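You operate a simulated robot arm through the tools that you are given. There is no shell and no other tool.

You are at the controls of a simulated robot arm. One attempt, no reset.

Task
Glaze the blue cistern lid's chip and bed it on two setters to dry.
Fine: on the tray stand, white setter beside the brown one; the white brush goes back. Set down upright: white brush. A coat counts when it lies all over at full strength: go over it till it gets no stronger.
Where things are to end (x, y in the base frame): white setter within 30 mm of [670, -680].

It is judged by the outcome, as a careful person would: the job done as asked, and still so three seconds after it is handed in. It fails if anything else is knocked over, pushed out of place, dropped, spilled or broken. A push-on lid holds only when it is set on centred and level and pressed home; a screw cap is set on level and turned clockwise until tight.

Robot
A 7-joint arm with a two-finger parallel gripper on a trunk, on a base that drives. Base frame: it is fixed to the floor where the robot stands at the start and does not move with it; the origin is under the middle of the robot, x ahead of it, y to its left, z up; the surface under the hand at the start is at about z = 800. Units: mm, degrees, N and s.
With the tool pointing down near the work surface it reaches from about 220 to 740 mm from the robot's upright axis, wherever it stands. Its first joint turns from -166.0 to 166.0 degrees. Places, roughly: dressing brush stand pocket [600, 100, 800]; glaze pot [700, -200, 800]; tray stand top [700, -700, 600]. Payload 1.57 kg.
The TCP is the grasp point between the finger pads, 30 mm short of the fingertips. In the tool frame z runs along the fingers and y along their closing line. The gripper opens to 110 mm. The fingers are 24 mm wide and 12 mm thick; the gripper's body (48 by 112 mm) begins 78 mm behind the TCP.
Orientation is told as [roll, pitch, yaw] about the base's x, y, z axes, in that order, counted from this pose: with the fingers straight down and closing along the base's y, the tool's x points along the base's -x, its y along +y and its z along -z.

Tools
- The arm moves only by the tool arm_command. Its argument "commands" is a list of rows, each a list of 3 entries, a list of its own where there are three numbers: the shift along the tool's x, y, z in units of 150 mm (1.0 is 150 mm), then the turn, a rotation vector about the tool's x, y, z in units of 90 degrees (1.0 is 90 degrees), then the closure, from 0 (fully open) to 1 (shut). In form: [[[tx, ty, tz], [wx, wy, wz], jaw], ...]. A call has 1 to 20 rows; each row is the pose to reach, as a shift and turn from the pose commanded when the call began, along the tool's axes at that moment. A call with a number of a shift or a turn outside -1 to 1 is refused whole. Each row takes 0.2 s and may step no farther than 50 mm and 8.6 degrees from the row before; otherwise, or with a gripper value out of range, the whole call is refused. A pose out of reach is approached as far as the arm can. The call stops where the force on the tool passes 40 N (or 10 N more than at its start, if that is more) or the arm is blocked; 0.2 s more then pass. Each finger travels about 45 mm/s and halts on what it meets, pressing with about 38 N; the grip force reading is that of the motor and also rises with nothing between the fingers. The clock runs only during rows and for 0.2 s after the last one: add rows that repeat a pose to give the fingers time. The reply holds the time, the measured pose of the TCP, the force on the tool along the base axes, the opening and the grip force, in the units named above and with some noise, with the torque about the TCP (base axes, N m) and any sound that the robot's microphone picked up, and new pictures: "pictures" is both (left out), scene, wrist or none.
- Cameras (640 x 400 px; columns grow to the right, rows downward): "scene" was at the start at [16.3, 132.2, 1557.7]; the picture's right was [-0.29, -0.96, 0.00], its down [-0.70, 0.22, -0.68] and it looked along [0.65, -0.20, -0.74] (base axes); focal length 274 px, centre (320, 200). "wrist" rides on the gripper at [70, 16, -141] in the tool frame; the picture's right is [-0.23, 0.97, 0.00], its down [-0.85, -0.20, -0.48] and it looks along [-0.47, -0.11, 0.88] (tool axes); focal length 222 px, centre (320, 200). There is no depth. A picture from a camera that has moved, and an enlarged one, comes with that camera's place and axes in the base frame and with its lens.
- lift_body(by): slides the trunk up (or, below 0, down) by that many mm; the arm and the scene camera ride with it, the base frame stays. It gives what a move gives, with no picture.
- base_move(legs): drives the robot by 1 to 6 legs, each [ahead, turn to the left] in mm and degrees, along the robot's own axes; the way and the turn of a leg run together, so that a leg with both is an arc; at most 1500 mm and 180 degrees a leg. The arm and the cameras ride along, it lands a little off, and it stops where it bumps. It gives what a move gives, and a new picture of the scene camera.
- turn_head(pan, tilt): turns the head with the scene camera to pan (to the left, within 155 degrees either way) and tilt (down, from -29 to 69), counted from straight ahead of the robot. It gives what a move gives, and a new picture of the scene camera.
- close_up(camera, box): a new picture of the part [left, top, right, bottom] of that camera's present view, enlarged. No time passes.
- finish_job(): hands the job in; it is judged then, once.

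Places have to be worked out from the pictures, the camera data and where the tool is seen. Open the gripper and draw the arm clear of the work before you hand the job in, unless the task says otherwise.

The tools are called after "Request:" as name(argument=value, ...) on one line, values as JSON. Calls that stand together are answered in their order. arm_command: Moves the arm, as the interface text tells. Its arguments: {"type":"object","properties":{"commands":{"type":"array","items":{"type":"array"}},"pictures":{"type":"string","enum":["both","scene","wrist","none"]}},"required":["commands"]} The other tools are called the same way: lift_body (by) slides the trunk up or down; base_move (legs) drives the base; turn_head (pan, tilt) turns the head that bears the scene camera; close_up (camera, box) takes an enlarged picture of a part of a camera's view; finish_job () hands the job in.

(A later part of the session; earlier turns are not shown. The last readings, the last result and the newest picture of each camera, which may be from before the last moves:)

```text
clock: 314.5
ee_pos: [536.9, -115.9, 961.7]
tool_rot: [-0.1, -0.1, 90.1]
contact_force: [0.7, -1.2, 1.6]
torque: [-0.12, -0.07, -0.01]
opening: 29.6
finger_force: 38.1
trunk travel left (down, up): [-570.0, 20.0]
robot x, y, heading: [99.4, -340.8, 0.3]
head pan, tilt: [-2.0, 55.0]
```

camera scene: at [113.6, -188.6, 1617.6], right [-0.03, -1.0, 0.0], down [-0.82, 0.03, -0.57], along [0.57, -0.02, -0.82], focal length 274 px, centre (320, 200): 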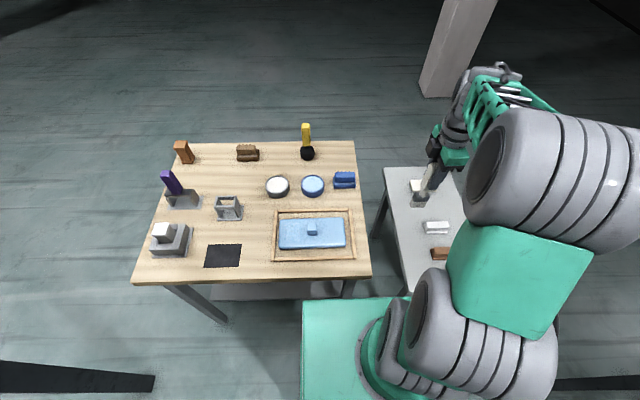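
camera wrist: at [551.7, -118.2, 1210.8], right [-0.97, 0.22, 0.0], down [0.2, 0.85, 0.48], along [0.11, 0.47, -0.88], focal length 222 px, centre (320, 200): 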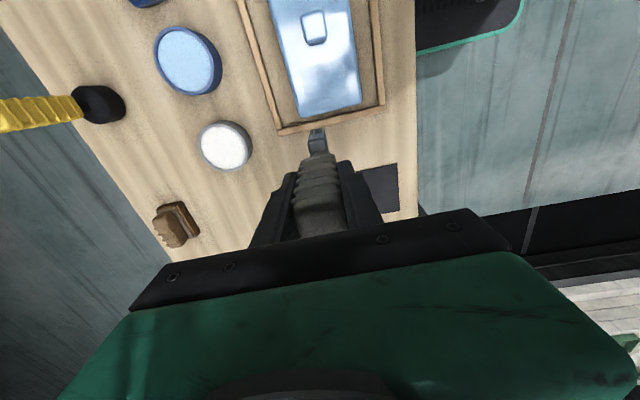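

Contact at both ends is light. I'm going slightly deeper and repeating the push-pull in this lane.

Request:
arm_command(commands=[[[0, -0.063, 0.005], [0, 0, 0], 1], [[0, -0.126, 0.006], [0, 0, 0], 1], [[0, -0.189, 0.007], [0, 0, 0], 1], [[0, -0.252, 0.008], [0, 0, 0], 1]], pictures="none")

Request:
arm_command(commands=[[[0, -0.063, 0.001], [0, 0, 0], 1], [[0, -0.126, 0.002], [0, 0, 0], 1], [[0, -0.189, 0.003], [0, 0, 0], 1], [[0, -0.248, 0.004], [0, 0, 0], 1]], pictures="none")

```text
clock: 315.5
ee_pos: [572.5, -114.7, 962.0]
tool_rot: [-0.1, -0.1, 90.1]
contact_force: [-7.8, 0.4, 9.4]
torque: [-0.25, 1.01, -0.11]
opening: 29.7
finger_force: 37.8
trunk travel left (down, up): [-570.0, 20.0]
robot x, y, heading: [102.2, -338.5, 0.4]
head pan, tilt: [-2.0, 55.0]
```

```text
clock: 316.5
ee_pos: [609.4, -113.6, 960.2]
tool_rot: [-0.1, -0.2, 90.2]
contact_force: [-4.2, 0.0, 17.7]
torque: [-0.53, -1.77, -0.09]
opening: 29.4
finger_force: 33.6
trunk travel left (down, up): [-570.0, 20.0]
robot x, y, heading: [102.7, -338.0, 0.2]
head pan, tilt: [-2.0, 55.0]
```

The torque looks odd at the end of that stroke. I'm stopping to look.

Request:
close_up(camera="scene", box=[260, 140, 360, 260])

Request:
arm_command(commands=[[[0, 0, -0.03], [0, 0, 0], 1], [[0, 0, -0.1], [0, 0, 0], 1]], pictures="both")

```text
3.33 times, centred on (310, 200) of scene
camera zoom: at [107.9, -189.0, 1617.9], right [-0.03, -1.0, 0.0], down [-0.82, 0.02, -0.58], along [0.58, -0.02, -0.82], focal length 914 px, centre (353, 200)
```

zoom: 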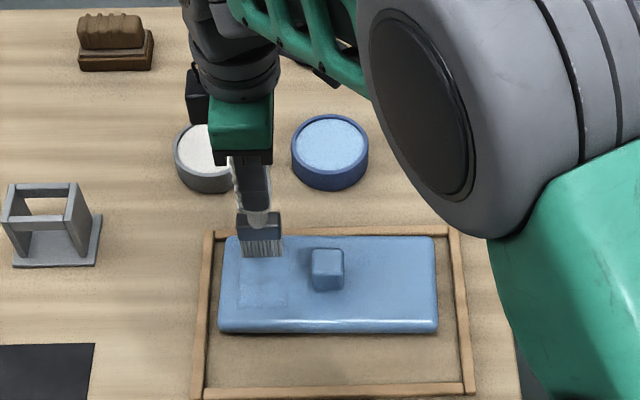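

```text
clock: 317.1
ee_pos: [611.8, -114.4, 973.7]
tool_rot: [0.0, -0.1, 90.2]
contact_force: [0.2, 0.2, -1.7]
torque: [0.01, -0.01, -0.06]
opening: 29.5
finger_force: 38.5
trunk travel left (down, up): [-570.0, 20.0]
robot x, y, heading: [99.5, -341.2, -0.0]
head pan, tilt: [-2.0, 55.0]
camera scene: at [113.3, -188.0, 1617.3], right [-0.03, -1.0, 0.0], down [-0.82, 0.03, -0.57], along [0.57, -0.02, -0.82], focal length 274 px, centre (320, 200)
camera wrist: at [595.6, -184.2, 1115.9], right [-0.97, 0.22, 0.0], down [0.2, 0.85, 0.48], along [0.11, 0.47, -0.88], focal length 222 px, centre (320, 200)
```

scene: 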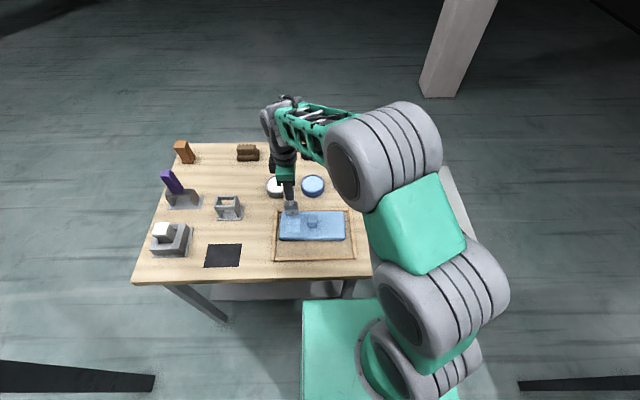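
wrist: 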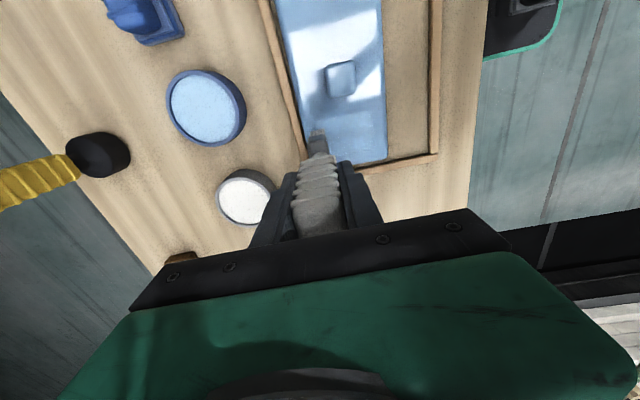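

No collision is visible. I'm checking the coat as it stands.

Request:
close_up(camera="scene", box=[276, 205, 316, 245])

```text
10.00 times, centred on (296, 225) of scene
camera zoom: at [113.3, -188.0, 1617.3], right [-0.03, -1.0, 0.0], down [-0.82, 0.03, -0.57], along [0.57, -0.02, -0.82], focal length 2741 px, centre (560, -50)
```

zoom: 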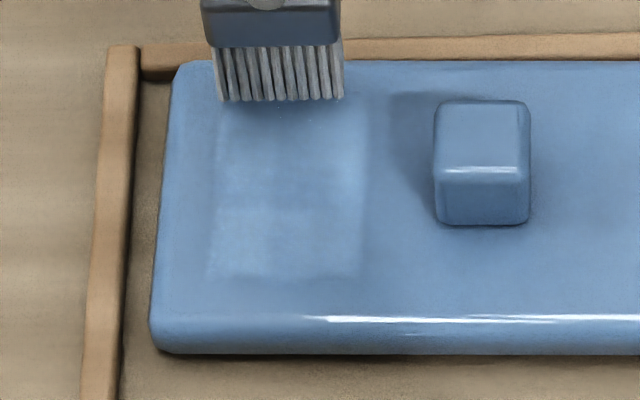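

The right strip is the palest; the rest needs more. I'm making repeated pull-push strokes in lane A.

Request:
arm_command(commands=[[[0, 0.03, 0.06], [0, 0, 0], 1], [[0, 0.03, 0.094], [0, 0, 0], 1], [[0, 0.09, 0.094], [0, 0, 0], 1], [[0, 0.15, 0.094], [0, 0, 0], 1], [[0, 0.21, 0.094], [0, 0, 0], 1], [[0, 0.27, 0.093], [0, 0, 0], 1], [[0, 0.33, 0.092], [0, 0, 0], 1], [[0, 0.39, 0.091], [0, 0, 0], 1], [[0, 0.45, 0.09], [0, 0, 0], 1], [[0, 0.49, 0.09], [0, 0, 0], 1]], pictures="none")

Request:
arm_command(commands=[[[0, -0.06, 0], [0, 0, 0], 1], [[0, -0.12, 0], [0, 0, 0], 1], [[0, -0.18, 0], [0, 0, 0], 1], [[0, -0.24, 0.001], [0, 0, 0], 1], [[0, -0.3, 0.002], [0, 0, 0], 1], [[0, -0.36, 0.003], [0, 0, 0], 1], [[0, -0.42, 0.003], [0, 0, 0], 1], [[0, -0.46, 0.003], [0, 0, 0], 1]], pictures="none")

```text
clock: 319.3
ee_pos: [535.7, -113.1, 961.6]
tool_rot: [0.1, -0.1, 90.1]
contact_force: [1.8, -0.1, 3.9]
torque: [-0.2, -0.4, 0.06]
opening: 29.7
finger_force: 37.5
trunk travel left (down, up): [-570.0, 20.0]
robot x, y, heading: [102.8, -340.8, 0.3]
head pan, tilt: [-2.0, 55.0]
```

```text
clock: 321.1
ee_pos: [607.3, -113.6, 962.1]
tool_rot: [0.0, -0.1, 90.1]
contact_force: [0.0, -0.8, -1.1]
torque: [0.0, -0.01, -0.03]
opening: 29.7
finger_force: 37.7
trunk travel left (down, up): [-570.0, 20.0]
robot x, y, heading: [102.6, -341.5, 0.2]
head pan, tilt: [-2.0, 55.0]
```

Contact fades towards the far side, so I'll add a slight slope. I'm doing a sloped pull and push in one go.

Request:
arm_command(commands=[[[0, 0, 0.008], [0, 0, 0], 1], [[0, 0.06, 0.008], [0, 0, 0], 1], [[0, 0.12, 0.007], [0, 0, 0], 1], [[0, 0.18, 0.006], [0, 0, 0], 1], [[0, 0.24, 0.005], [0, 0, 0], 1], [[0, 0.3, 0.004], [0, 0, 0], 1], [[0, 0.36, 0.002], [0, 0, 0], 1], [[0, 0.42, 0.001], [0, 0, 0], 1], [[0, 0.47, 0], [0, 0, 0], 1]], pictures="none")

Request:
arm_command(commands=[[[0, -0.06, 0.001], [0, 0, 0], 1], [[0, -0.12, 0.002], [0, 0, 0], 1], [[0, -0.18, 0.003], [0, 0, 0], 1], [[0, -0.24, 0.004], [0, 0, 0], 1], [[0, -0.3, 0.006], [0, 0, 0], 1], [[0, -0.36, 0.007], [0, 0, 0], 1], [[0, -0.42, 0.008], [0, 0, 0], 1], [[0, -0.47, 0.008], [0, 0, 0], 1]], pictures="none")

```text
clock: 323.1
ee_pos: [534.4, -112.5, 960.6]
tool_rot: [0.0, -0.1, 90.2]
contact_force: [1.3, -0.4, 2.9]
torque: [-0.12, -0.24, 0.01]
opening: 29.6
finger_force: 37.8
trunk travel left (down, up): [-570.0, 20.0]
robot x, y, heading: [100.9, -339.7, 0.5]
head pan, tilt: [-2.0, 55.0]
```

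```text
clock: 324.9
ee_pos: [607.1, -114.6, 960.6]
tool_rot: [0.0, -0.1, 90.2]
contact_force: [-5.1, 0.1, 4.8]
torque: [-0.18, 0.61, -0.06]
opening: 29.6
finger_force: 38.4
trunk travel left (down, up): [-570.0, 20.0]
robot x, y, heading: [96.3, -338.3, 0.4]
head pan, tilt: [-2.0, 55.0]
```

Now contact is even at about 5–6 N. I'm shifting to lane B and repeating with the same slope.

Request:
arm_command(commands=[[[0, 0, -0.03], [0, 0, 0], 1], [[0.085, 0, -0.03], [0, 0, 0], 1], [[0.085, 0, -0.004], [0, 0, 0], 1], [[0.085, 0.06, -0.004], [0, 0, 0], 1], [[0.085, 0.12, -0.005], [0, 0, 0], 1], [[0.085, 0.18, -0.006], [0, 0, 0], 1], [[0.085, 0.24, -0.007], [0, 0, 0], 1], [[0.085, 0.3, -0.008], [0, 0, 0], 1], [[0.085, 0.36, -0.01], [0, 0, 0], 1], [[0.085, 0.42, -0.011], [0, 0, 0], 1], [[0.085, 0.47, -0.012], [0, 0, 0], 1]], pictures="none")

Request:
arm_command(commands=[[[0, -0.06, 0.001], [0, 0, 0], 1], [[0, -0.12, 0.002], [0, 0, 0], 1], [[0, -0.18, 0.003], [0, 0, 0], 1], [[0, -0.24, 0.004], [0, 0, 0], 1], [[0, -0.3, 0.006], [0, 0, 0], 1], [[0, -0.36, 0.007], [0, 0, 0], 1], [[0, -0.42, 0.008], [0, 0, 0], 1], [[0, -0.47, 0.008], [0, 0, 0], 1]], pictures="none")

```text
clock: 327.3
ee_pos: [535.0, -127.0, 960.5]
tool_rot: [0.2, 0.0, 90.3]
contact_force: [2.6, -0.3, 5.5]
torque: [-0.19, -0.39, 0.08]
opening: 29.8
finger_force: 37.4
trunk travel left (down, up): [-570.0, 20.0]
robot x, y, heading: [103.9, -339.6, 0.3]
head pan, tilt: [-2.0, 55.0]
```

```text
clock: 329.1
ee_pos: [604.9, -127.8, 961.5]
tool_rot: [-0.1, -0.2, 90.2]
contact_force: [-13.6, 1.2, 18.0]
torque: [-0.05, 1.82, -0.1]
opening: 29.8
finger_force: 37.8
trunk travel left (down, up): [-570.0, 20.0]
robot x, y, heading: [102.5, -340.0, 0.1]
head pan, tilt: [-2.0, 55.0]
```

Good contact. I'm pulling back once more in lane B, then lifting off to inspect.

Request:
arm_command(commands=[[[0, 0.06, -0.003], [0, 0, 0], 1], [[0, 0.12, -0.003], [0, 0, 0], 1], [[0, 0.18, -0.004], [0, 0, 0], 1], [[0, 0.24, -0.005], [0, 0, 0], 1], [[0, 0.3, -0.006], [0, 0, 0], 1], [[0, 0.36, -0.008], [0, 0, 0], 1], [[0, 0.42, -0.009], [0, 0, 0], 1], [[0, 0.47, -0.01], [0, 0, 0], 1]], pictures="none")

Request:
arm_command(commands=[[[0, 0, -0.1], [0, 0, 0], 1], [[0, 0, -0.4], [0, 0, 0], 1], [[0.15, 0, -0.6], [0, 0, 0], 1], [[0.45, 0, -0.6], [0, 0, 0], 1], [[0.75, 0, -0.6], [0, 0, 0], 1], [[1.0, 0, -0.6], [0, 0, 0], 1]], pictures="none")

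Request:
arm_command(commands=[[[0.3, 0, 0], [0, 0, 0], 1], [[0.6, 0, 0], [0, 0, 0], 1], [[0.9, 0, 0], [0, 0, 0], 1], [[1.0, 0, 0], [0, 0, 0], 1]], pictures="none")

Request:
close_up(camera="scene", box=[276, 205, 316, 245])

Request:
close_up(camera="scene", box=[265, 195, 375, 270])

```text
clock: 330.9
ee_pos: [534.4, -127.4, 960.9]
tool_rot: [0.1, -0.1, 90.2]
contact_force: [0.3, -0.3, -2.2]
torque: [0.03, -0.01, 0.03]
opening: 29.8
finger_force: 38.0
trunk travel left (down, up): [-570.0, 20.0]
robot x, y, heading: [104.9, -339.8, 0.5]
head pan, tilt: [-2.0, 55.0]
```

```text
clock: 332.3
ee_pos: [538.6, -278.2, 1052.2]
tool_rot: [0.1, -0.1, 90.2]
contact_force: [0.1, -1.0, -1.2]
torque: [-0.02, -0.02, 0.02]
opening: 29.8
finger_force: 38.8
trunk travel left (down, up): [-570.0, 20.0]
robot x, y, heading: [97.9, -340.2, 0.2]
head pan, tilt: [-2.0, 55.0]
```

```text
clock: 333.3
ee_pos: [540.5, -428.6, 1050.0]
tool_rot: [-0.1, -0.1, 90.2]
contact_force: [-0.3, 0.7, -1.8]
torque: [-0.01, -0.03, 0.02]
opening: 29.9
finger_force: 38.3
trunk travel left (down, up): [-570.0, 20.0]
robot x, y, heading: [100.2, -340.3, 0.5]
head pan, tilt: [-2.0, 55.0]
```

```text
10.00 times, centred on (296, 225) of scene
camera zoom: at [113.1, -188.5, 1617.6], right [-0.03, -1.0, 0.0], down [-0.82, 0.03, -0.57], along [0.57, -0.02, -0.82], focal length 2741 px, centre (560, -50)
```

zoom: 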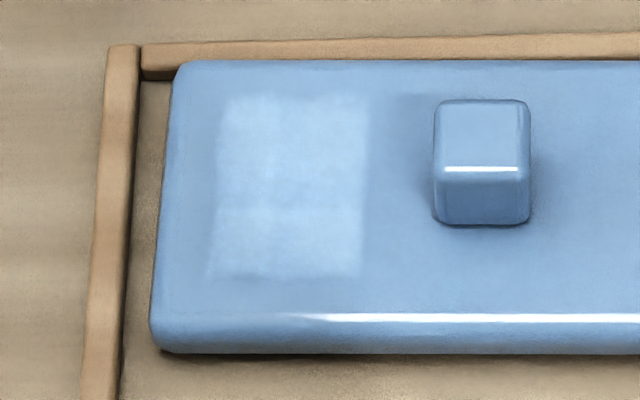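

```text
5.33 times, centred on (320, 232) of scene
camera zoom: at [113.1, -188.5, 1617.6], right [-0.03, -1.0, 0.0], down [-0.82, 0.03, -0.57], along [0.57, -0.02, -0.82], focal length 1462 px, centre (320, 27)
```

zoom: 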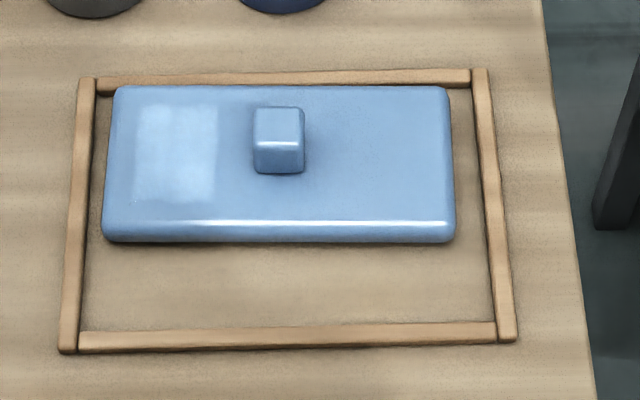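

The coat is now clearly stronger and covers the whole rectangle. I'll lay another round to see whether it still gains. I'm returning to the near edge, lane A.

Request:
arm_command(commands=[[[-0.3, 0, 0], [0, 0, 0], 1], [[-0.6, 0, 0], [0, 0, 0], 1], [[-0.9, 0.02, 0], [0, 0, 0], 1], [[-1.0, 0.03, 0], [0, 0, 0], 1]], pictures="none")

Request:
arm_command(commands=[[[-0.25, 0, 0.1], [0, 0, 0], 1], [[-0.5, 0, 0.2], [0, 0, 0], 1], [[-0.75, 0, 0.3], [0, 0, 0], 1], [[-1.0, 0, 0.4], [0, 0, 0], 1], [[-1.0, 0, 0.56], [0, 0, 0], 1]], pictures="none")

Request:
arm_command(commands=[[[-0.12, 0, 0], [0, 0, 0], 1], [[-0.12, 0, 0.02], [0, 0, 0], 1]], pictures="none")

```text
clock: 334.3
ee_pos: [534.3, -275.9, 1048.2]
tool_rot: [0.0, -0.1, 90.1]
contact_force: [-0.6, 0.7, -2.1]
torque: [-0.02, -0.01, 0.01]
opening: 29.9
finger_force: 37.9
trunk travel left (down, up): [-570.0, 20.0]
robot x, y, heading: [98.7, -343.1, 0.1]
head pan, tilt: [-2.0, 55.0]
```

```text
clock: 335.5
ee_pos: [536.2, -129.5, 964.1]
tool_rot: [0.0, -0.1, 90.1]
contact_force: [-0.1, 0.2, -2.1]
torque: [0.0, -0.01, 0.0]
opening: 29.6
finger_force: 38.1
trunk travel left (down, up): [-570.0, 20.0]
robot x, y, heading: [102.8, -341.6, 0.4]
head pan, tilt: [-2.0, 55.0]
```

```text
clock: 336.1
ee_pos: [532.8, -109.4, 963.6]
tool_rot: [0.0, -0.1, 90.2]
contact_force: [0.7, -0.2, -1.6]
torque: [-0.03, 0.02, -0.03]
opening: 29.7
finger_force: 38.3
trunk travel left (down, up): [-570.0, 20.0]
robot x, y, heading: [104.0, -340.7, 0.3]
head pan, tilt: [-2.0, 55.0]
```

Request:
arm_command(commands=[[[0, 0, 0.018], [0, 0, 0], 1]], pictures="none")

Request:
arm_command(commands=[[[0, 0, 0.007], [0, 0, 0], 1]], pictures="none")

Request:
arm_command(commands=[[[0, 0, 0.006], [0, 0, 0], 1]], pictures="none")

```text
clock: 336.5
ee_pos: [531.7, -108.5, 959.4]
tool_rot: [0.1, 0.0, 90.3]
contact_force: [0.1, 0.5, -2.3]
torque: [0.0, -0.01, 0.0]
opening: 29.6
finger_force: 38.6
trunk travel left (down, up): [-570.0, 20.0]
robot x, y, heading: [104.8, -343.3, 0.1]
head pan, tilt: [-2.0, 55.0]
```

```text
clock: 336.9
ee_pos: [531.4, -109.9, 960.6]
tool_rot: [-0.1, 0.0, 90.2]
contact_force: [-0.7, -0.1, -0.6]
torque: [0.1, 0.01, 0.02]
opening: 29.9
finger_force: 37.9
trunk travel left (down, up): [-570.0, 20.0]
robot x, y, heading: [101.1, -340.1, 0.5]
head pan, tilt: [-2.0, 55.0]
```

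```text
clock: 337.3
ee_pos: [531.5, -109.8, 960.7]
tool_rot: [-0.1, -0.2, 90.1]
contact_force: [-0.3, -1.1, 6.1]
torque: [-0.31, 0.1, 0.01]
opening: 29.7
finger_force: 38.1
trunk travel left (down, up): [-570.0, 20.0]
robot x, y, heading: [101.4, -340.2, 0.4]
head pan, tilt: [-2.0, 55.0]
```

Contact again at about 8 N. I'm doing a push and pull cycle over the whole chip in lane A.

Request:
arm_command(commands=[[[0, -0.06, 0.0], [0, 0, 0], 1], [[0, -0.12, 0.001], [0, 0, 0], 1], [[0, -0.18, 0.002], [0, 0, 0], 1], [[0, -0.24, 0.003], [0, 0, 0], 1], [[0, -0.3, 0.004], [0, 0, 0], 1], [[0, -0.36, 0.005], [0, 0, 0], 1], [[0, -0.42, 0.006], [0, 0, 0], 1], [[0, -0.48, 0.007], [0, 0, 0], 1], [[0, -0.53, 0.008], [0, 0, 0], 1], [[0, -0.48, 0.008], [0, 0, 0], 1], [[0, -0.42, 0.007], [0, 0, 0], 1], [[0, -0.36, 0.006], [0, 0, 0], 1], [[0, -0.3, 0.005], [0, 0, 0], 1], [[0, -0.24, 0.004], [0, 0, 0], 1], [[0, -0.18, 0.003], [0, 0, 0], 1], [[0, -0.12, 0.002], [0, 0, 0], 1], [[0, -0.06, 0.001], [0, 0, 0], 1], [[0, 0, 0.001], [0, 0, 0], 1]], pictures="none")

Request:
arm_command(commands=[[[0, -0.06, 0.0], [0, 0, 0], 1], [[0, -0.12, 0.001], [0, 0, 0], 1], [[0, -0.18, 0.002], [0, 0, 0], 1], [[0, -0.24, 0.003], [0, 0, 0], 1], [[0, -0.3, 0.004], [0, 0, 0], 1], [[0, -0.36, 0.005], [0, 0, 0], 1], [[0, -0.42, 0.006], [0, 0, 0], 1], [[0, -0.48, 0.007], [0, 0, 0], 1], [[0, -0.53, 0.008], [0, 0, 0], 1], [[0, -0.48, 0.008], [0, 0, 0], 1], [[0, -0.42, 0.007], [0, 0, 0], 1], [[0, -0.36, 0.006], [0, 0, 0], 1], [[0, -0.3, 0.005], [0, 0, 0], 1], [[0, -0.24, 0.004], [0, 0, 0], 1], [[0, -0.18, 0.003], [0, 0, 0], 1], [[0, -0.12, 0.002], [0, 0, 0], 1], [[0, -0.06, 0.001], [0, 0, 0], 1], [[0, 0, 0.001], [0, 0, 0], 1]], pictures="none")

```text
clock: 341.1
ee_pos: [531.9, -109.9, 959.9]
tool_rot: [0.1, 0.0, 90.2]
contact_force: [4.2, -0.5, 8.9]
torque: [-0.03, -0.59, 0.06]
opening: 29.6
finger_force: 37.4
trunk travel left (down, up): [-570.0, 20.0]
robot x, y, heading: [103.5, -342.7, 0.2]
head pan, tilt: [-2.0, 55.0]
```

```text
clock: 344.9
ee_pos: [530.3, -109.2, 958.8]
tool_rot: [0.0, -0.1, 90.2]
contact_force: [4.9, 0.1, 8.2]
torque: [-0.07, -0.54, 0.03]
opening: 29.7
finger_force: 38.0
trunk travel left (down, up): [-570.0, 20.0]
robot x, y, heading: [101.8, -342.9, 0.3]
head pan, tilt: [-2.0, 55.0]
```

Two full cycles done with steady contact. Now the same in lane B.

Request:
arm_command(commands=[[[0, 0, -0.03], [0, 0, 0], 1], [[0.107, 0, -0.03], [0, 0, 0], 1], [[0.107, 0, -0.002], [0, 0, 0], 1], [[0.107, -0.06, -0.001], [0, 0, 0], 1], [[0.107, -0.12, 0], [0, 0, 0], 1], [[0.107, -0.18, 0.001], [0, 0, 0], 1], [[0.107, -0.24, 0.002], [0, 0, 0], 1], [[0.107, -0.3, 0.003], [0, 0, 0], 1], [[0.107, -0.36, 0.004], [0, 0, 0], 1], [[0.107, -0.42, 0.005], [0, 0, 0], 1], [[0.107, -0.48, 0.005], [0, 0, 0], 1], [[0.107, -0.53, 0.005], [0, 0, 0], 1]], pictures="none")

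Request:
arm_command(commands=[[[0, 0.06, 0.0], [0, 0, 0], 1], [[0, 0.12, -0.001], [0, 0, 0], 1], [[0, 0.18, -0.002], [0, 0, 0], 1], [[0, 0.24, -0.003], [0, 0, 0], 1], [[0, 0.3, -0.004], [0, 0, 0], 1], [[0, 0.36, -0.005], [0, 0, 0], 1], [[0, 0.42, -0.006], [0, 0, 0], 1], [[0, 0.48, -0.007], [0, 0, 0], 1], [[0, 0.53, -0.007], [0, 0, 0], 1], [[0, 0.48, -0.007], [0, 0, 0], 1], [[0, 0.42, -0.006], [0, 0, 0], 1], [[0, 0.36, -0.005], [0, 0, 0], 1], [[0, 0.3, -0.004], [0, 0, 0], 1], [[0, 0.24, -0.003], [0, 0, 0], 1], [[0, 0.18, -0.002], [0, 0, 0], 1], [[0, 0.12, -0.001], [0, 0, 0], 1], [[0, 0.06, 0], [0, 0, 0], 1], [[0, 0, 0], [0, 0, 0], 1]], pictures="none")

```text
clock: 347.5
ee_pos: [608.5, -125.8, 959.7]
tool_rot: [-0.1, -0.2, 90.0]
contact_force: [-8.2, 0.8, 10.6]
torque: [-0.12, 1.02, -0.08]
opening: 29.7
finger_force: 38.0
trunk travel left (down, up): [-570.0, 20.0]
robot x, y, heading: [101.9, -342.8, 0.1]
head pan, tilt: [-2.0, 55.0]
```

```text
clock: 351.3
ee_pos: [609.4, -123.6, 959.2]
tool_rot: [0.0, -0.3, 90.2]
contact_force: [-4.8, 0.7, 3.5]
torque: [0.07, 0.53, -0.07]
opening: 29.7
finger_force: 38.8
trunk travel left (down, up): [-570.0, 20.0]
robot x, y, heading: [102.6, -342.7, 0.1]
head pan, tilt: [-2.0, 55.0]
```

Good contact throughout. I'm lifting and moving aside to compare the coat's strength.

Request:
arm_command(commands=[[[0, 0, -0.1], [0, 0, 0], 1], [[0, 0, -0.4], [0, 0, 0], 1], [[0.15, 0, -0.6], [0, 0, 0], 1], [[0.45, 0, -0.6], [0, 0, 0], 1], [[0.75, 0, -0.6], [0, 0, 0], 1], [[1.0, 0, -0.6], [0, 0, 0], 1]], pictures="none")

Request:
arm_command(commands=[[[0.3, 0.1, 0], [0, 0, 0], 1], [[0.6, 0.2, 0], [0, 0, 0], 1], [[0.9, 0.3, 0], [0, 0, 0], 1], [[1.0, 0.4, 0], [0, 0, 0], 1]], pictures="none")

Request:
close_up(camera="scene", box=[276, 205, 316, 245])

Request:
close_up(camera="scene", box=[265, 195, 375, 270])

```text
clock: 352.7
ee_pos: [609.7, -280.9, 1052.3]
tool_rot: [0.0, -0.2, 90.2]
contact_force: [0.9, 0.6, -2.0]
torque: [0.04, 0.02, 0.0]
opening: 29.8
finger_force: 38.2
trunk travel left (down, up): [-570.0, 20.0]
robot x, y, heading: [100.5, -336.3, 0.1]
head pan, tilt: [-2.0, 55.0]
```

```text
clock: 353.7
ee_pos: [549.1, -426.8, 1046.5]
tool_rot: [0.0, -0.2, 90.2]
contact_force: [0.6, -0.6, -1.6]
torque: [0.0, 0.01, -0.04]
opening: 29.5
finger_force: 37.7
trunk travel left (down, up): [-570.0, 20.0]
robot x, y, heading: [98.0, -341.1, 0.2]
head pan, tilt: [-2.0, 55.0]
```

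```text
10.00 times, centred on (296, 225) of scene
camera zoom: at [112.7, -188.6, 1617.6], right [-0.03, -1.0, 0.0], down [-0.82, 0.03, -0.57], along [0.57, -0.02, -0.82], focal length 2741 px, centre (560, -50)
```

zoom: 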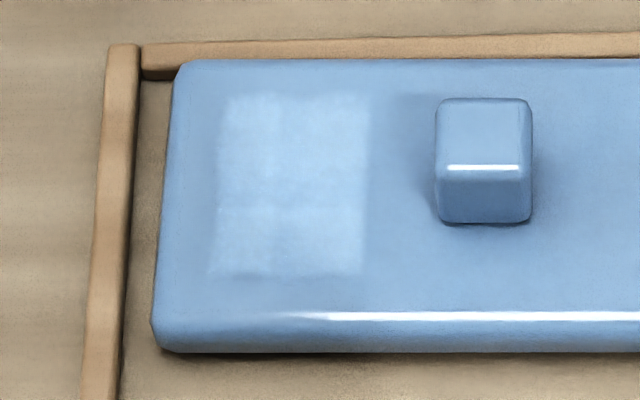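

```text
5.33 times, centred on (320, 232) of scene
camera zoom: at [112.7, -188.6, 1617.6], right [-0.03, -1.0, 0.0], down [-0.82, 0.03, -0.57], along [0.57, -0.02, -0.82], focal length 1462 px, centre (320, 27)
```

zoom: 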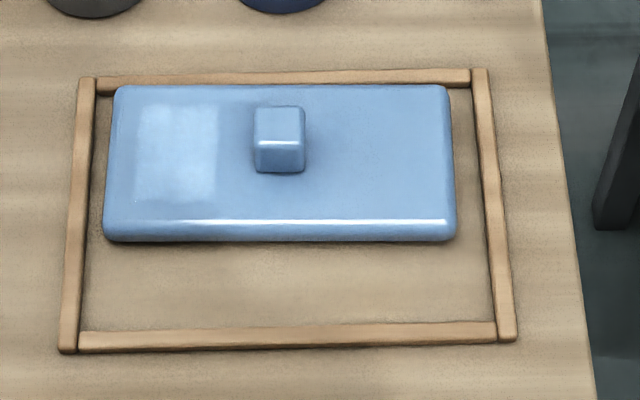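

It looks about as strong as before, though faint lines remain. To be sure, I'll dip once more and do another complete round with slightly wider lanes. Going to the pot.

Request:
arm_command(commands=[[[-0.2, -0.16, 0], [0, 0, 0], 1], [[-0.4, -0.32, 0], [0, 0, 0], 1], [[-0.6, -0.48, 0], [0, 0, 0], 1], [[-0.8, -0.64, 0], [0, 0, 0], 1], [[-1.0, -0.8, 0], [0, 0, 0], 1]], pictures="none")

Request:
arm_command(commands=[[[-0.2, -0.16, 0.1], [0, 0, 0], 1], [[-0.4, -0.32, 0.2], [0, 0, 0], 1], [[-0.6, -0.46, 0.3], [0, 0, 0], 1], [[-0.6, -0.46, 0.45], [0, 0, 0], 1], [[-0.6, -0.46, 0.49], [0, 0, 0], 1]], pictures="none")

Request:
close_up(camera="scene", box=[280, 130, 350, 210])

```text
clock: 354.9
ee_pos: [673.6, -272.3, 1046.7]
tool_rot: [0.0, 0.0, 90.1]
contact_force: [-0.2, -0.1, -1.4]
torque: [0.01, 0.02, -0.02]
opening: 29.8
finger_force: 37.8
trunk travel left (down, up): [-570.0, 20.0]
robot x, y, heading: [96.8, -340.4, 0.3]
head pan, tilt: [-2.0, 55.0]
```

```text
clock: 356.1
ee_pos: [738.4, -183.7, 974.7]
tool_rot: [0.0, 0.0, 90.3]
contact_force: [0.1, -0.1, -1.2]
torque: [0.02, 0.0, 0.02]
opening: 29.5
finger_force: 38.5
trunk travel left (down, up): [-570.0, 20.0]
robot x, y, heading: [104.7, -340.1, 0.4]
head pan, tilt: [-2.0, 55.0]
```

```text
5.00 times, centred on (315, 170) of scene
camera zoom: at [113.0, -188.3, 1617.6], right [-0.03, -1.0, 0.0], down [-0.82, 0.02, -0.57], along [0.57, -0.02, -0.82], focal length 1371 px, centre (345, 350)
```

zoom: 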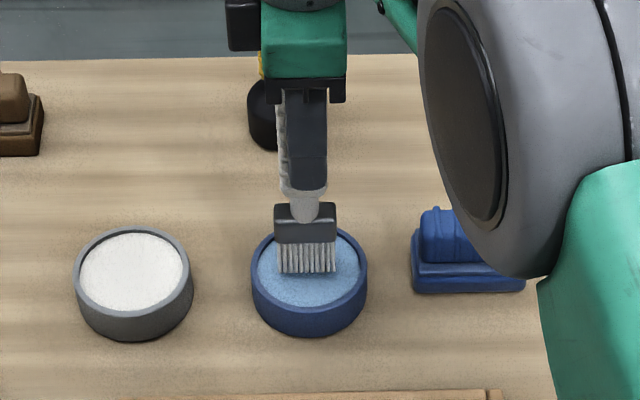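

The bristles still carry glaze. I'm dipping lightly again.

Request:
arm_command(commands=[[[0.02, 0, 0.02], [0, 0, 0], 1]], pictures="none")

Request:
arm_command(commands=[[[0, 0, 0.01], [0, 0, 0], 1]], pictures="none")

Request:
arm_command(commands=[[[0, 0, 0.01], [0, 0, 0], 1]], pictures="none")

```text
clock: 356.5
ee_pos: [739.0, -186.7, 970.8]
tool_rot: [0.0, -0.1, 90.1]
contact_force: [0.4, -0.5, 0.1]
torque: [0.02, 0.03, 0.0]
opening: 29.6
finger_force: 38.3
trunk travel left (down, up): [-570.0, 20.0]
robot x, y, heading: [103.2, -342.7, 0.4]
head pan, tilt: [-2.0, 55.0]
```

```text
clock: 356.9
ee_pos: [738.6, -185.8, 969.5]
tool_rot: [-0.1, -0.1, 90.1]
contact_force: [-0.4, 0.0, -0.8]
torque: [-0.01, 0.02, 0.01]
opening: 29.9
finger_force: 38.6
trunk travel left (down, up): [-570.0, 20.0]
robot x, y, heading: [100.5, -338.5, 0.6]
head pan, tilt: [-2.0, 55.0]
```

```text
clock: 357.3
ee_pos: [739.2, -188.1, 969.2]
tool_rot: [0.0, 0.0, 90.1]
contact_force: [-0.1, -0.2, -2.3]
torque: [0.02, -0.04, 0.02]
opening: 29.8
finger_force: 38.2
trunk travel left (down, up): [-570.0, 20.0]
robot x, y, heading: [102.7, -341.9, 0.4]
head pan, tilt: [-2.0, 55.0]
```

Request:
arm_command(commands=[[[0, 0, 0.01], [0, 0, 0], 1]], pictures="none")

Request:
arm_command(commands=[[[0, 0, 0.008], [0, 0, 0], 1]], pictures="none")

```text
clock: 357.7
ee_pos: [738.9, -187.4, 967.3]
tool_rot: [0.0, 0.0, 90.2]
contact_force: [0.4, -0.6, -0.8]
torque: [-0.07, 0.01, -0.01]
opening: 29.8
finger_force: 37.6
trunk travel left (down, up): [-570.0, 20.0]
robot x, y, heading: [102.5, -342.5, 0.2]
head pan, tilt: [-2.0, 55.0]
```

```text
clock: 358.1
ee_pos: [738.9, -188.0, 967.2]
tool_rot: [0.0, -0.1, 90.2]
contact_force: [-5.1, -0.2, 6.0]
torque: [-0.02, 0.6, -0.03]
opening: 29.9
finger_force: 37.9
trunk travel left (down, up): [-570.0, 20.0]
robot x, y, heading: [94.0, -345.6, 0.1]
head pan, tilt: [-2.0, 55.0]
```

Dipped. I'm going back to the chip's near edge for the wider lane A.

Request:
arm_command(commands=[[[0, 0, -0.2], [0, 0, 0], 1], [[0, 0, -0.4], [0, 0, 0], 1], [[-0.13, 0.25, -0.4], [0, 0, 0], 1], [[-0.27, 0.5, -0.4], [0, 0, 0], 1], [[-0.4, 0.75, -0.4], [0, 0, 0], 1], [[-0.547, 1.0, -0.4], [0, 0, 0], 1]], pictures="none")

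Request:
arm_command(commands=[[[0, 0.2, 0.1], [0, 0, 0], 1], [[0, 0.39, 0.25], [0, 0, 0], 1], [[0, 0.39, 0.41], [0, 0, 0], 1]], pictures="none")

Request:
arm_command(commands=[[[0, 0, 0.015], [0, 0, 0], 1]], pictures="none")

Request:
arm_command(commands=[[[0, 0, 0.01], [0, 0, 0], 1]], pictures="none")

```text
clock: 359.5
ee_pos: [591.0, -106.9, 1026.4]
tool_rot: [0.0, -0.2, 90.2]
contact_force: [0.0, 0.0, -0.9]
torque: [-0.02, -0.02, 0.01]
opening: 29.7
finger_force: 37.8
trunk travel left (down, up): [-570.0, 20.0]
robot x, y, heading: [100.3, -341.4, 0.4]
head pan, tilt: [-2.0, 55.0]
```

```text
clock: 360.3
ee_pos: [529.8, -106.6, 968.2]
tool_rot: [0.0, -0.2, 90.0]
contact_force: [-0.4, -0.1, -1.8]
torque: [0.02, 0.02, -0.03]
opening: 29.5
finger_force: 37.9
trunk travel left (down, up): [-570.0, 20.0]
robot x, y, heading: [100.6, -338.5, 0.3]
head pan, tilt: [-2.0, 55.0]
```

```text
clock: 360.7
ee_pos: [530.3, -106.7, 964.2]
tool_rot: [0.0, 0.0, 90.1]
contact_force: [-0.1, -0.1, -2.4]
torque: [-0.01, -0.01, 0.01]
opening: 29.7
finger_force: 37.7
trunk travel left (down, up): [-570.0, 20.0]
robot x, y, heading: [101.0, -343.2, 0.3]
head pan, tilt: [-2.0, 55.0]
```

```text
clock: 361.1
ee_pos: [530.6, -105.5, 962.8]
tool_rot: [0.1, -0.1, 90.3]
contact_force: [0.0, 1.0, -0.9]
torque: [-0.01, -0.02, 0.0]
opening: 29.6
finger_force: 37.8
trunk travel left (down, up): [-570.0, 20.0]
robot x, y, heading: [102.0, -340.0, 0.2]
head pan, tilt: [-2.0, 55.0]
```

Request:
arm_command(commands=[[[0, 0, 0.014], [0, 0, 0], 1]], pictures="none")

Request:
arm_command(commands=[[[0, 0, 0.008], [0, 0, 0], 1]], pictures="none")

Request:
arm_command(commands=[[[0, 0, 0.006], [0, 0, 0], 1]], pictures="none")

```text
clock: 361.5
ee_pos: [530.9, -107.1, 960.7]
tool_rot: [0.0, -0.2, 90.2]
contact_force: [-0.5, 0.6, -1.2]
torque: [0.02, -0.03, -0.03]
opening: 29.9
finger_force: 37.4
trunk travel left (down, up): [-570.0, 20.0]
robot x, y, heading: [100.0, -342.6, 0.4]
head pan, tilt: [-2.0, 55.0]
```

```text
clock: 361.9
ee_pos: [532.2, -107.4, 958.7]
tool_rot: [0.0, -0.2, 90.0]
contact_force: [-0.8, -2.1, 6.2]
torque: [-0.35, 0.23, 0.01]
opening: 29.8
finger_force: 38.3
trunk travel left (down, up): [-570.0, 20.0]
robot x, y, heading: [101.7, -342.1, 0.4]
head pan, tilt: [-2.0, 55.0]
```

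```text
clock: 362.3
ee_pos: [530.8, -106.1, 959.6]
tool_rot: [-0.1, -0.2, 90.2]
contact_force: [-2.6, -1.6, 10.9]
torque: [-0.42, 0.39, 0.01]
opening: 29.3
finger_force: 38.4
trunk travel left (down, up): [-570.0, 20.0]
robot x, y, heading: [100.4, -342.7, 0.2]
head pan, tilt: [-2.0, 55.0]
```

Contact at about 11 N. I'm easing slightly and doing a full cycle in the wider lane A.

Request:
arm_command(commands=[[[0, -0.06, -0.004], [0, 0, 0], 1], [[0, -0.12, -0.003], [0, 0, 0], 1], [[0, -0.18, -0.002], [0, 0, 0], 1], [[0, -0.24, -0.001], [0, 0, 0], 1], [[0, -0.3, 0], [0, 0, 0], 1], [[0, -0.36, 0.001], [0, 0, 0], 1], [[0, -0.42, 0.002], [0, 0, 0], 1], [[0, -0.48, 0.003], [0, 0, 0], 1], [[0, -0.545, 0.004], [0, 0, 0], 1], [[0, -0.48, 0.004], [0, 0, 0], 1], [[0, -0.42, 0.003], [0, 0, 0], 1], [[0, -0.36, 0.002], [0, 0, 0], 1], [[0, -0.3, 0.001], [0, 0, 0], 1], [[0, -0.24, 0], [0, 0, 0], 1], [[0, -0.18, -0.001], [0, 0, 0], 1], [[0, -0.12, -0.002], [0, 0, 0], 1], [[0, -0.06, -0.003], [0, 0, 0], 1], [[0, 0.01, -0.003], [0, 0, 0], 1]], pictures="none")

Request:
arm_command(commands=[[[0, 0, -0.03], [0, 0, 0], 1], [[0.08, 0, -0.03], [0, 0, 0], 1], [[0.08, 0, -0.001], [0, 0, 0], 1], [[0.08, -0.06, -0.001], [0, 0, 0], 1], [[0.08, -0.12, 0], [0, 0, 0], 1], [[0.08, -0.18, 0.001], [0, 0, 0], 1], [[0.08, -0.24, 0.002], [0, 0, 0], 1], [[0.08, -0.3, 0.003], [0, 0, 0], 1], [[0.08, -0.36, 0.004], [0, 0, 0], 1], [[0.08, -0.42, 0.005], [0, 0, 0], 1], [[0.08, -0.48, 0.006], [0, 0, 0], 1], [[0.08, -0.545, 0.006], [0, 0, 0], 1]], pictures="none")

Request:
arm_command(commands=[[[0, 0.06, 0], [0, 0, 0], 1], [[0, 0.12, -0.001], [0, 0, 0], 1], [[0, 0.18, -0.002], [0, 0, 0], 1], [[0, 0.24, -0.003], [0, 0, 0], 1], [[0, 0.3, -0.004], [0, 0, 0], 1], [[0, 0.36, -0.005], [0, 0, 0], 1], [[0, 0.42, -0.006], [0, 0, 0], 1], [[0, 0.48, -0.007], [0, 0, 0], 1], [[0, 0.545, -0.007], [0, 0, 0], 1]], pictures="none")

```text
clock: 366.1
ee_pos: [531.9, -106.8, 959.9]
tool_rot: [-0.2, -0.3, 90.1]
contact_force: [13.8, 0.7, 25.9]
torque: [-0.1, -1.76, -0.06]
opening: 29.8
finger_force: 37.7
trunk travel left (down, up): [-570.0, 20.0]
robot x, y, heading: [105.7, -338.3, 0.5]
head pan, tilt: [-2.0, 55.0]
```

```text
clock: 367.1
ee_pos: [536.4, -117.8, 957.9]
tool_rot: [0.1, -0.2, 90.1]
contact_force: [-6.9, -3.6, 17.8]
torque: [-0.62, 0.71, 0.06]
opening: 29.7
finger_force: 38.0
trunk travel left (down, up): [-570.0, 20.0]
robot x, y, heading: [101.3, -338.6, 0.2]
head pan, tilt: [-2.0, 55.0]
stopped in row 5: the force on the tool passed its limit at 42 N (the readings are from after the stop); the commanded pose is now the measured one
```

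```text
clock: 369.1
ee_pos: [455.5, -117.8, 959.1]
tool_rot: [0.1, -0.1, 90.1]
contact_force: [12.6, -0.2, 17.4]
torque: [0.19, -1.97, -0.22]
opening: 29.8
finger_force: 37.8
trunk travel left (down, up): [-570.0, 20.0]
robot x, y, heading: [97.7, -343.3, 0.2]
head pan, tilt: [-2.0, 55.0]
```

The middle call stopped on force, so the last pull started from the wrong place and may have dragged the lid. I'm lifting straight up and looking.

Request:
arm_command(commands=[[[0, 0, -0.05], [0, 0, 0], 1], [[0, 0, -0.3], [0, 0, 0], 1], [[0, 0, -0.5], [0, 0, 0], 1]], pictures="scene")

Request:
close_up(camera="scene", box=[255, 190, 375, 275])

```text
clock: 369.9
ee_pos: [453.3, -120.0, 1032.6]
tool_rot: [0.3, 0.0, 90.2]
contact_force: [0.0, -0.3, -2.0]
torque: [-0.02, 0.01, 0.02]
opening: 29.6
finger_force: 37.5
trunk travel left (down, up): [-570.0, 20.0]
robot x, y, heading: [99.0, -339.5, 0.3]
head pan, tilt: [-2.0, 55.0]
camera scene: at [112.1, -188.4, 1617.5], right [-0.03, -1.0, 0.0], down [-0.82, 0.02, -0.57], along [0.57, -0.02, -0.82], focal length 274 px, centre (320, 200)
```

scene: 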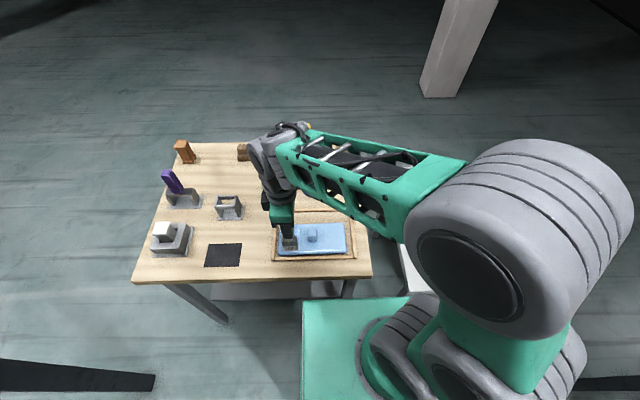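

```text
4.71 times, centred on (315, 232) of scene
camera zoom: at [112.1, -188.4, 1617.5], right [-0.03, -1.0, 0.0], down [-0.82, 0.02, -0.57], along [0.57, -0.02, -0.82], focal length 1290 px, centre (344, 47)
```

zoom: 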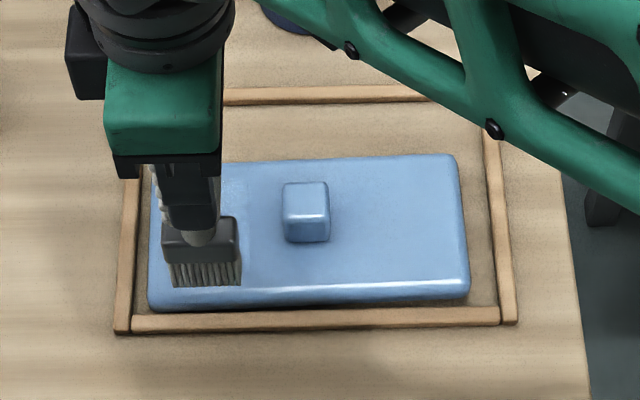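

The lid slid back to the near rail but is still inside the frame, and the frame hasn't moved. I'm moving the hand aside to check the coat and find the lid's new place.

Request:
arm_command(commands=[[[0.25, 0, -0.1], [0.0033, 0, 0], 1], [[0.5, 0, -0.1], [0.0033, 0, 0], 1], [[0.75, 0, -0.1], [0.0033, 0, 0], 1], [[1.0, 0, -0.1], [0.0033, 0, 0], 1]], pictures="none")

Request:
arm_command(commands=[[[0.25, 0, 0], [0, 0, 0], 1], [[0.5, 0, 0], [0, 0, 0], 1], [[0.75, 0, 0], [0, 0, 0], 1], [[1.0, 0, 0], [0, 0, 0], 1]], pictures="none")

Request:
close_up(camera="scene", box=[265, 210, 375, 275])

Request:
close_up(camera="scene", box=[276, 220, 316, 260])

```text
clock: 370.9
ee_pos: [455.7, -269.7, 1046.6]
tool_rot: [0.0, -0.1, 90.2]
contact_force: [-0.3, -0.2, -1.7]
torque: [0.0, -0.01, 0.01]
opening: 29.6
finger_force: 37.9
trunk travel left (down, up): [-570.0, 20.0]
robot x, y, heading: [100.6, -340.3, 0.5]
head pan, tilt: [-2.0, 55.0]
```

```text
clock: 371.9
ee_pos: [457.9, -418.3, 1050.0]
tool_rot: [-0.1, -0.2, 90.1]
contact_force: [-0.7, 0.2, -1.4]
torque: [0.02, -0.01, 0.01]
opening: 29.5
finger_force: 38.2
trunk travel left (down, up): [-570.0, 20.0]
robot x, y, heading: [102.6, -340.1, 0.6]
head pan, tilt: [-2.0, 55.0]
```

```text
5.82 times, centred on (320, 242) of scene
camera zoom: at [112.6, -188.6, 1617.6], right [-0.03, -1.0, 0.0], down [-0.82, 0.02, -0.57], along [0.57, -0.02, -0.82], focal length 1595 px, centre (320, -47)
```

zoom: 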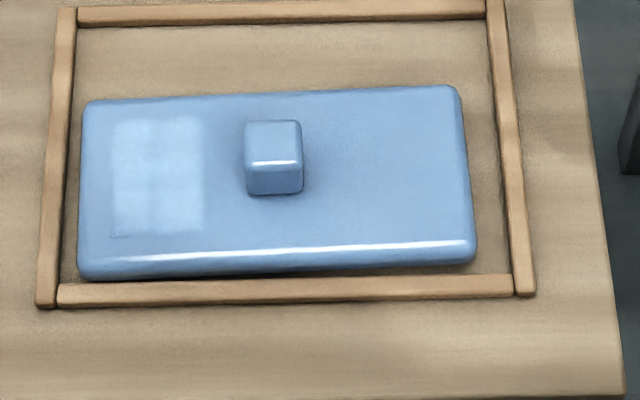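

```text
10.00 times, centred on (296, 240) of scene
camera zoom: at [112.6, -188.6, 1617.6], right [-0.03, -1.0, 0.0], down [-0.82, 0.02, -0.57], along [0.57, -0.02, -0.82], focal length 2741 px, centre (560, -200)
```

zoom: 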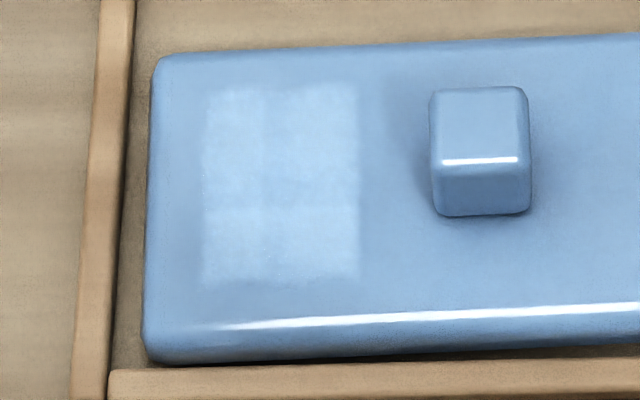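

The coat looks even: no difference between the lane overlap and the single lanes, and no change since the last round. I'm checking the edges and corners at high zoom for any thin spots.

Request:
close_up(camera="scene", box=[281, 225, 303, 252])

Request:
close_up(camera="scene", box=[280, 240, 304, 255])

```text
14.81 times, centred on (292, 238) of scene
camera zoom: at [112.6, -188.6, 1617.6], right [-0.03, -1.0, 0.0], down [-0.82, 0.02, -0.57], along [0.57, -0.02, -0.82], focal length 4061 px, centre (735, -370)
```

zoom: 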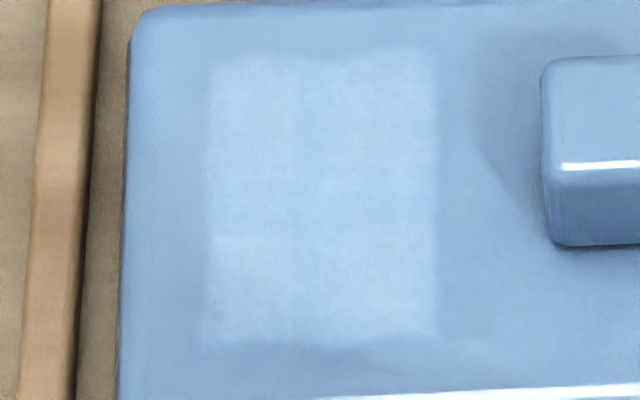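

```text
16.00 times, centred on (292, 248) of scene
camera zoom: at [112.6, -188.6, 1617.6], right [-0.03, -1.0, 0.0], down [-0.82, 0.02, -0.57], along [0.57, -0.02, -0.82], focal length 4386 px, centre (768, -560)
```

zoom: 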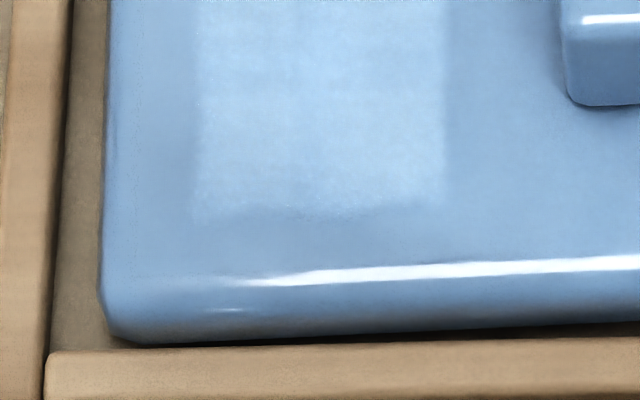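

Coverage is complete with only slightly ragged short edges. For safety I'll make one more full pass in each lane using only pull strokes, since the lid now rests against the near rail. I'm moving back over the far edge.

Request:
arm_command(commands=[[[-0.25, -0.1, 0], [0, 0, 0], 1], [[-0.5, -0.2, 0], [0, 0, 0], 1], [[-0.75, -0.3, 0], [0, 0, 0], 1], [[-1.0, -0.4, 0], [0, 0, 0], 1]], pictures="none")

Request:
arm_command(commands=[[[-0.25, -0.08, 0.05], [0, 0, 0], 1], [[-0.5, -0.16, 0.15], [0, 0, 0], 1], [[-0.75, -0.24, 0.25], [0, 0, 0], 1], [[-0.95, -0.32, 0.4], [0, 0, 0], 1], [[-1.0, -0.32, 0.57], [0, 0, 0], 1]], pictures="none")

Request:
arm_command(commands=[[[-0.07, 0, 0.01], [0, 0, 0], 1], [[-0.07, 0, 0.02], [0, 0, 0], 1]], pictures="none")

Request:
close_up(camera="scene", box=[265, 195, 345, 265])

```text
clock: 372.9
ee_pos: [516.4, -266.1, 1047.3]
tool_rot: [0.1, -0.1, 90.2]
contact_force: [0.1, -0.6, -0.6]
torque: [-0.01, -0.05, 0.02]
opening: 29.7
finger_force: 38.0
trunk travel left (down, up): [-570.0, 20.0]
robot x, y, heading: [102.2, -342.1, 0.4]
head pan, tilt: [-2.0, 55.0]
```

```text
clock: 374.1
ee_pos: [565.0, -115.1, 963.8]
tool_rot: [0.0, -0.2, 90.1]
contact_force: [0.8, 0.4, -1.1]
torque: [-0.04, 0.02, -0.02]
opening: 29.6
finger_force: 38.8
trunk travel left (down, up): [-570.0, 20.0]
robot x, y, heading: [102.5, -338.6, 0.4]
head pan, tilt: [-2.0, 55.0]
```

```text
clock: 374.8
ee_pos: [566.0, -106.0, 960.7]
tool_rot: [-0.1, -0.1, 90.1]
contact_force: [0.3, 0.1, -1.4]
torque: [0.0, 0.0, -0.02]
opening: 29.8
finger_force: 38.0
trunk travel left (down, up): [-570.0, 20.0]
robot x, y, heading: [102.8, -340.7, 0.6]
head pan, tilt: [-2.0, 55.0]
```

```text
5.71 times, centred on (305, 230) of scene
camera zoom: at [112.5, -188.0, 1617.5], right [-0.03, -1.0, 0.0], down [-0.82, 0.02, -0.57], along [0.57, -0.02, -0.82], focal length 1566 px, centre (406, 29)
```

zoom: 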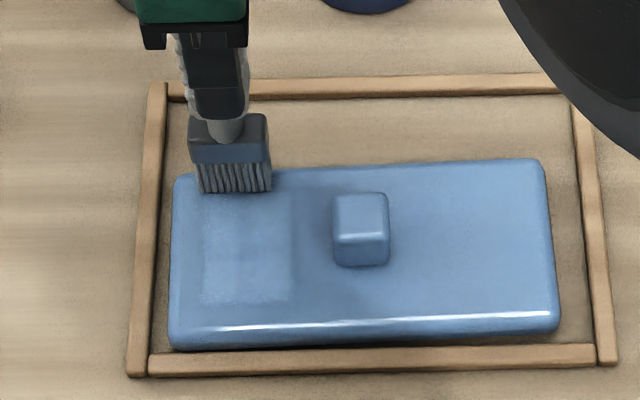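

Request:
arm_command(commands=[[[0, 0, 0.01], [0, 0, 0], 1]], pictures="none")

Request:
arm_command(commands=[[[0, 0, 0.008], [0, 0, 0], 1]], pictures="none")

Request:
arm_command(commands=[[[0, 0, 0.006], [0, 0, 0], 1]], pictures="none")

```text
clock: 375.1
ee_pos: [564.2, -106.6, 958.7]
tool_rot: [0.0, -0.1, 90.1]
contact_force: [0.8, -0.5, -0.5]
torque: [0.01, -0.01, 0.0]
opening: 29.5
finger_force: 38.6
trunk travel left (down, up): [-570.0, 20.0]
robot x, y, heading: [99.5, -341.5, 0.3]
head pan, tilt: [-2.0, 55.0]
```

```text
clock: 375.6
ee_pos: [564.4, -107.3, 958.6]
tool_rot: [-0.1, 0.0, 90.3]
contact_force: [-2.0, -0.5, 4.1]
torque: [-0.02, 0.26, 0.03]
opening: 29.6
finger_force: 38.0
trunk travel left (down, up): [-570.0, 20.0]
robot x, y, heading: [103.1, -341.9, 0.5]
head pan, tilt: [-2.0, 55.0]
```

```text
clock: 375.9
ee_pos: [563.0, -107.2, 958.6]
tool_rot: [-0.2, -0.3, 90.2]
contact_force: [-1.1, 1.2, 8.3]
torque: [0.03, 0.09, -0.01]
opening: 29.5
finger_force: 38.3
trunk travel left (down, up): [-570.0, 20.0]
robot x, y, heading: [97.4, -339.1, 0.4]
head pan, tilt: [-2.0, 55.0]
```

Contact at about 9 N. I'm making the pull stroke along lane A over the full chip.

Request:
arm_command(commands=[[[0, 0.06, 0], [0, 0, 0], 1], [[0, 0.12, -0.001], [0, 0, 0], 1], [[0, 0.18, -0.002], [0, 0, 0], 1], [[0, 0.24, -0.003], [0, 0, 0], 1], [[0, 0.3, -0.004], [0, 0, 0], 1], [[0, 0.36, -0.005], [0, 0, 0], 1], [[0, 0.42, -0.006], [0, 0, 0], 1], [[0, 0.48, -0.007], [0, 0, 0], 1], [[0, 0.54, -0.008], [0, 0, 0], 1], [[0, 0.58, -0.008], [0, 0, 0], 1]], pictures="none")

```text
clock: 378.1
ee_pos: [478.8, -107.1, 957.6]
tool_rot: [-0.2, -0.2, 90.1]
contact_force: [15.2, 0.3, 19.9]
torque: [0.04, -1.93, 0.01]
opening: 29.7
finger_force: 38.0
trunk travel left (down, up): [-570.0, 20.0]
robot x, y, heading: [100.7, -339.9, 0.4]
head pan, tilt: [-2.0, 55.0]
```

Good. I'm lifting over to lane B's far end and finding contact there.

Request:
arm_command(commands=[[[0, 0, -0.08], [0, 0, 0], 1], [[0.05, -0.2, -0.08], [0, 0, 0], 1], [[0.1, -0.4, -0.08], [0, 0, 0], 1], [[0.133, -0.58, -0.08], [0, 0, 0], 1], [[0.133, -0.58, -0.01], [0, 0, 0], 1], [[0.133, -0.58, 0], [0, 0, 0], 1]], pictures="none")

Request:
arm_command(commands=[[[0, 0, 0.006], [0, 0, 0], 1]], pictures="none")

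```text
clock: 379.6
ee_pos: [565.1, -127.7, 958.9]
tool_rot: [-0.1, 0.0, 90.2]
contact_force: [-0.1, -1.7, 5.7]
torque: [-0.12, 0.06, 0.04]
opening: 29.8
finger_force: 38.0
trunk travel left (down, up): [-570.0, 20.0]
robot x, y, heading: [102.3, -343.2, 0.4]
head pan, tilt: [-2.0, 55.0]
```

```text
clock: 379.9
ee_pos: [565.2, -128.9, 958.5]
tool_rot: [-0.2, -0.3, 90.1]
contact_force: [0.4, -2.1, 13.3]
torque: [-0.33, 0.11, 0.01]
opening: 29.8
finger_force: 38.2
trunk travel left (down, up): [-570.0, 20.0]
robot x, y, heading: [97.6, -344.9, 0.3]
head pan, tilt: [-2.0, 55.0]
```

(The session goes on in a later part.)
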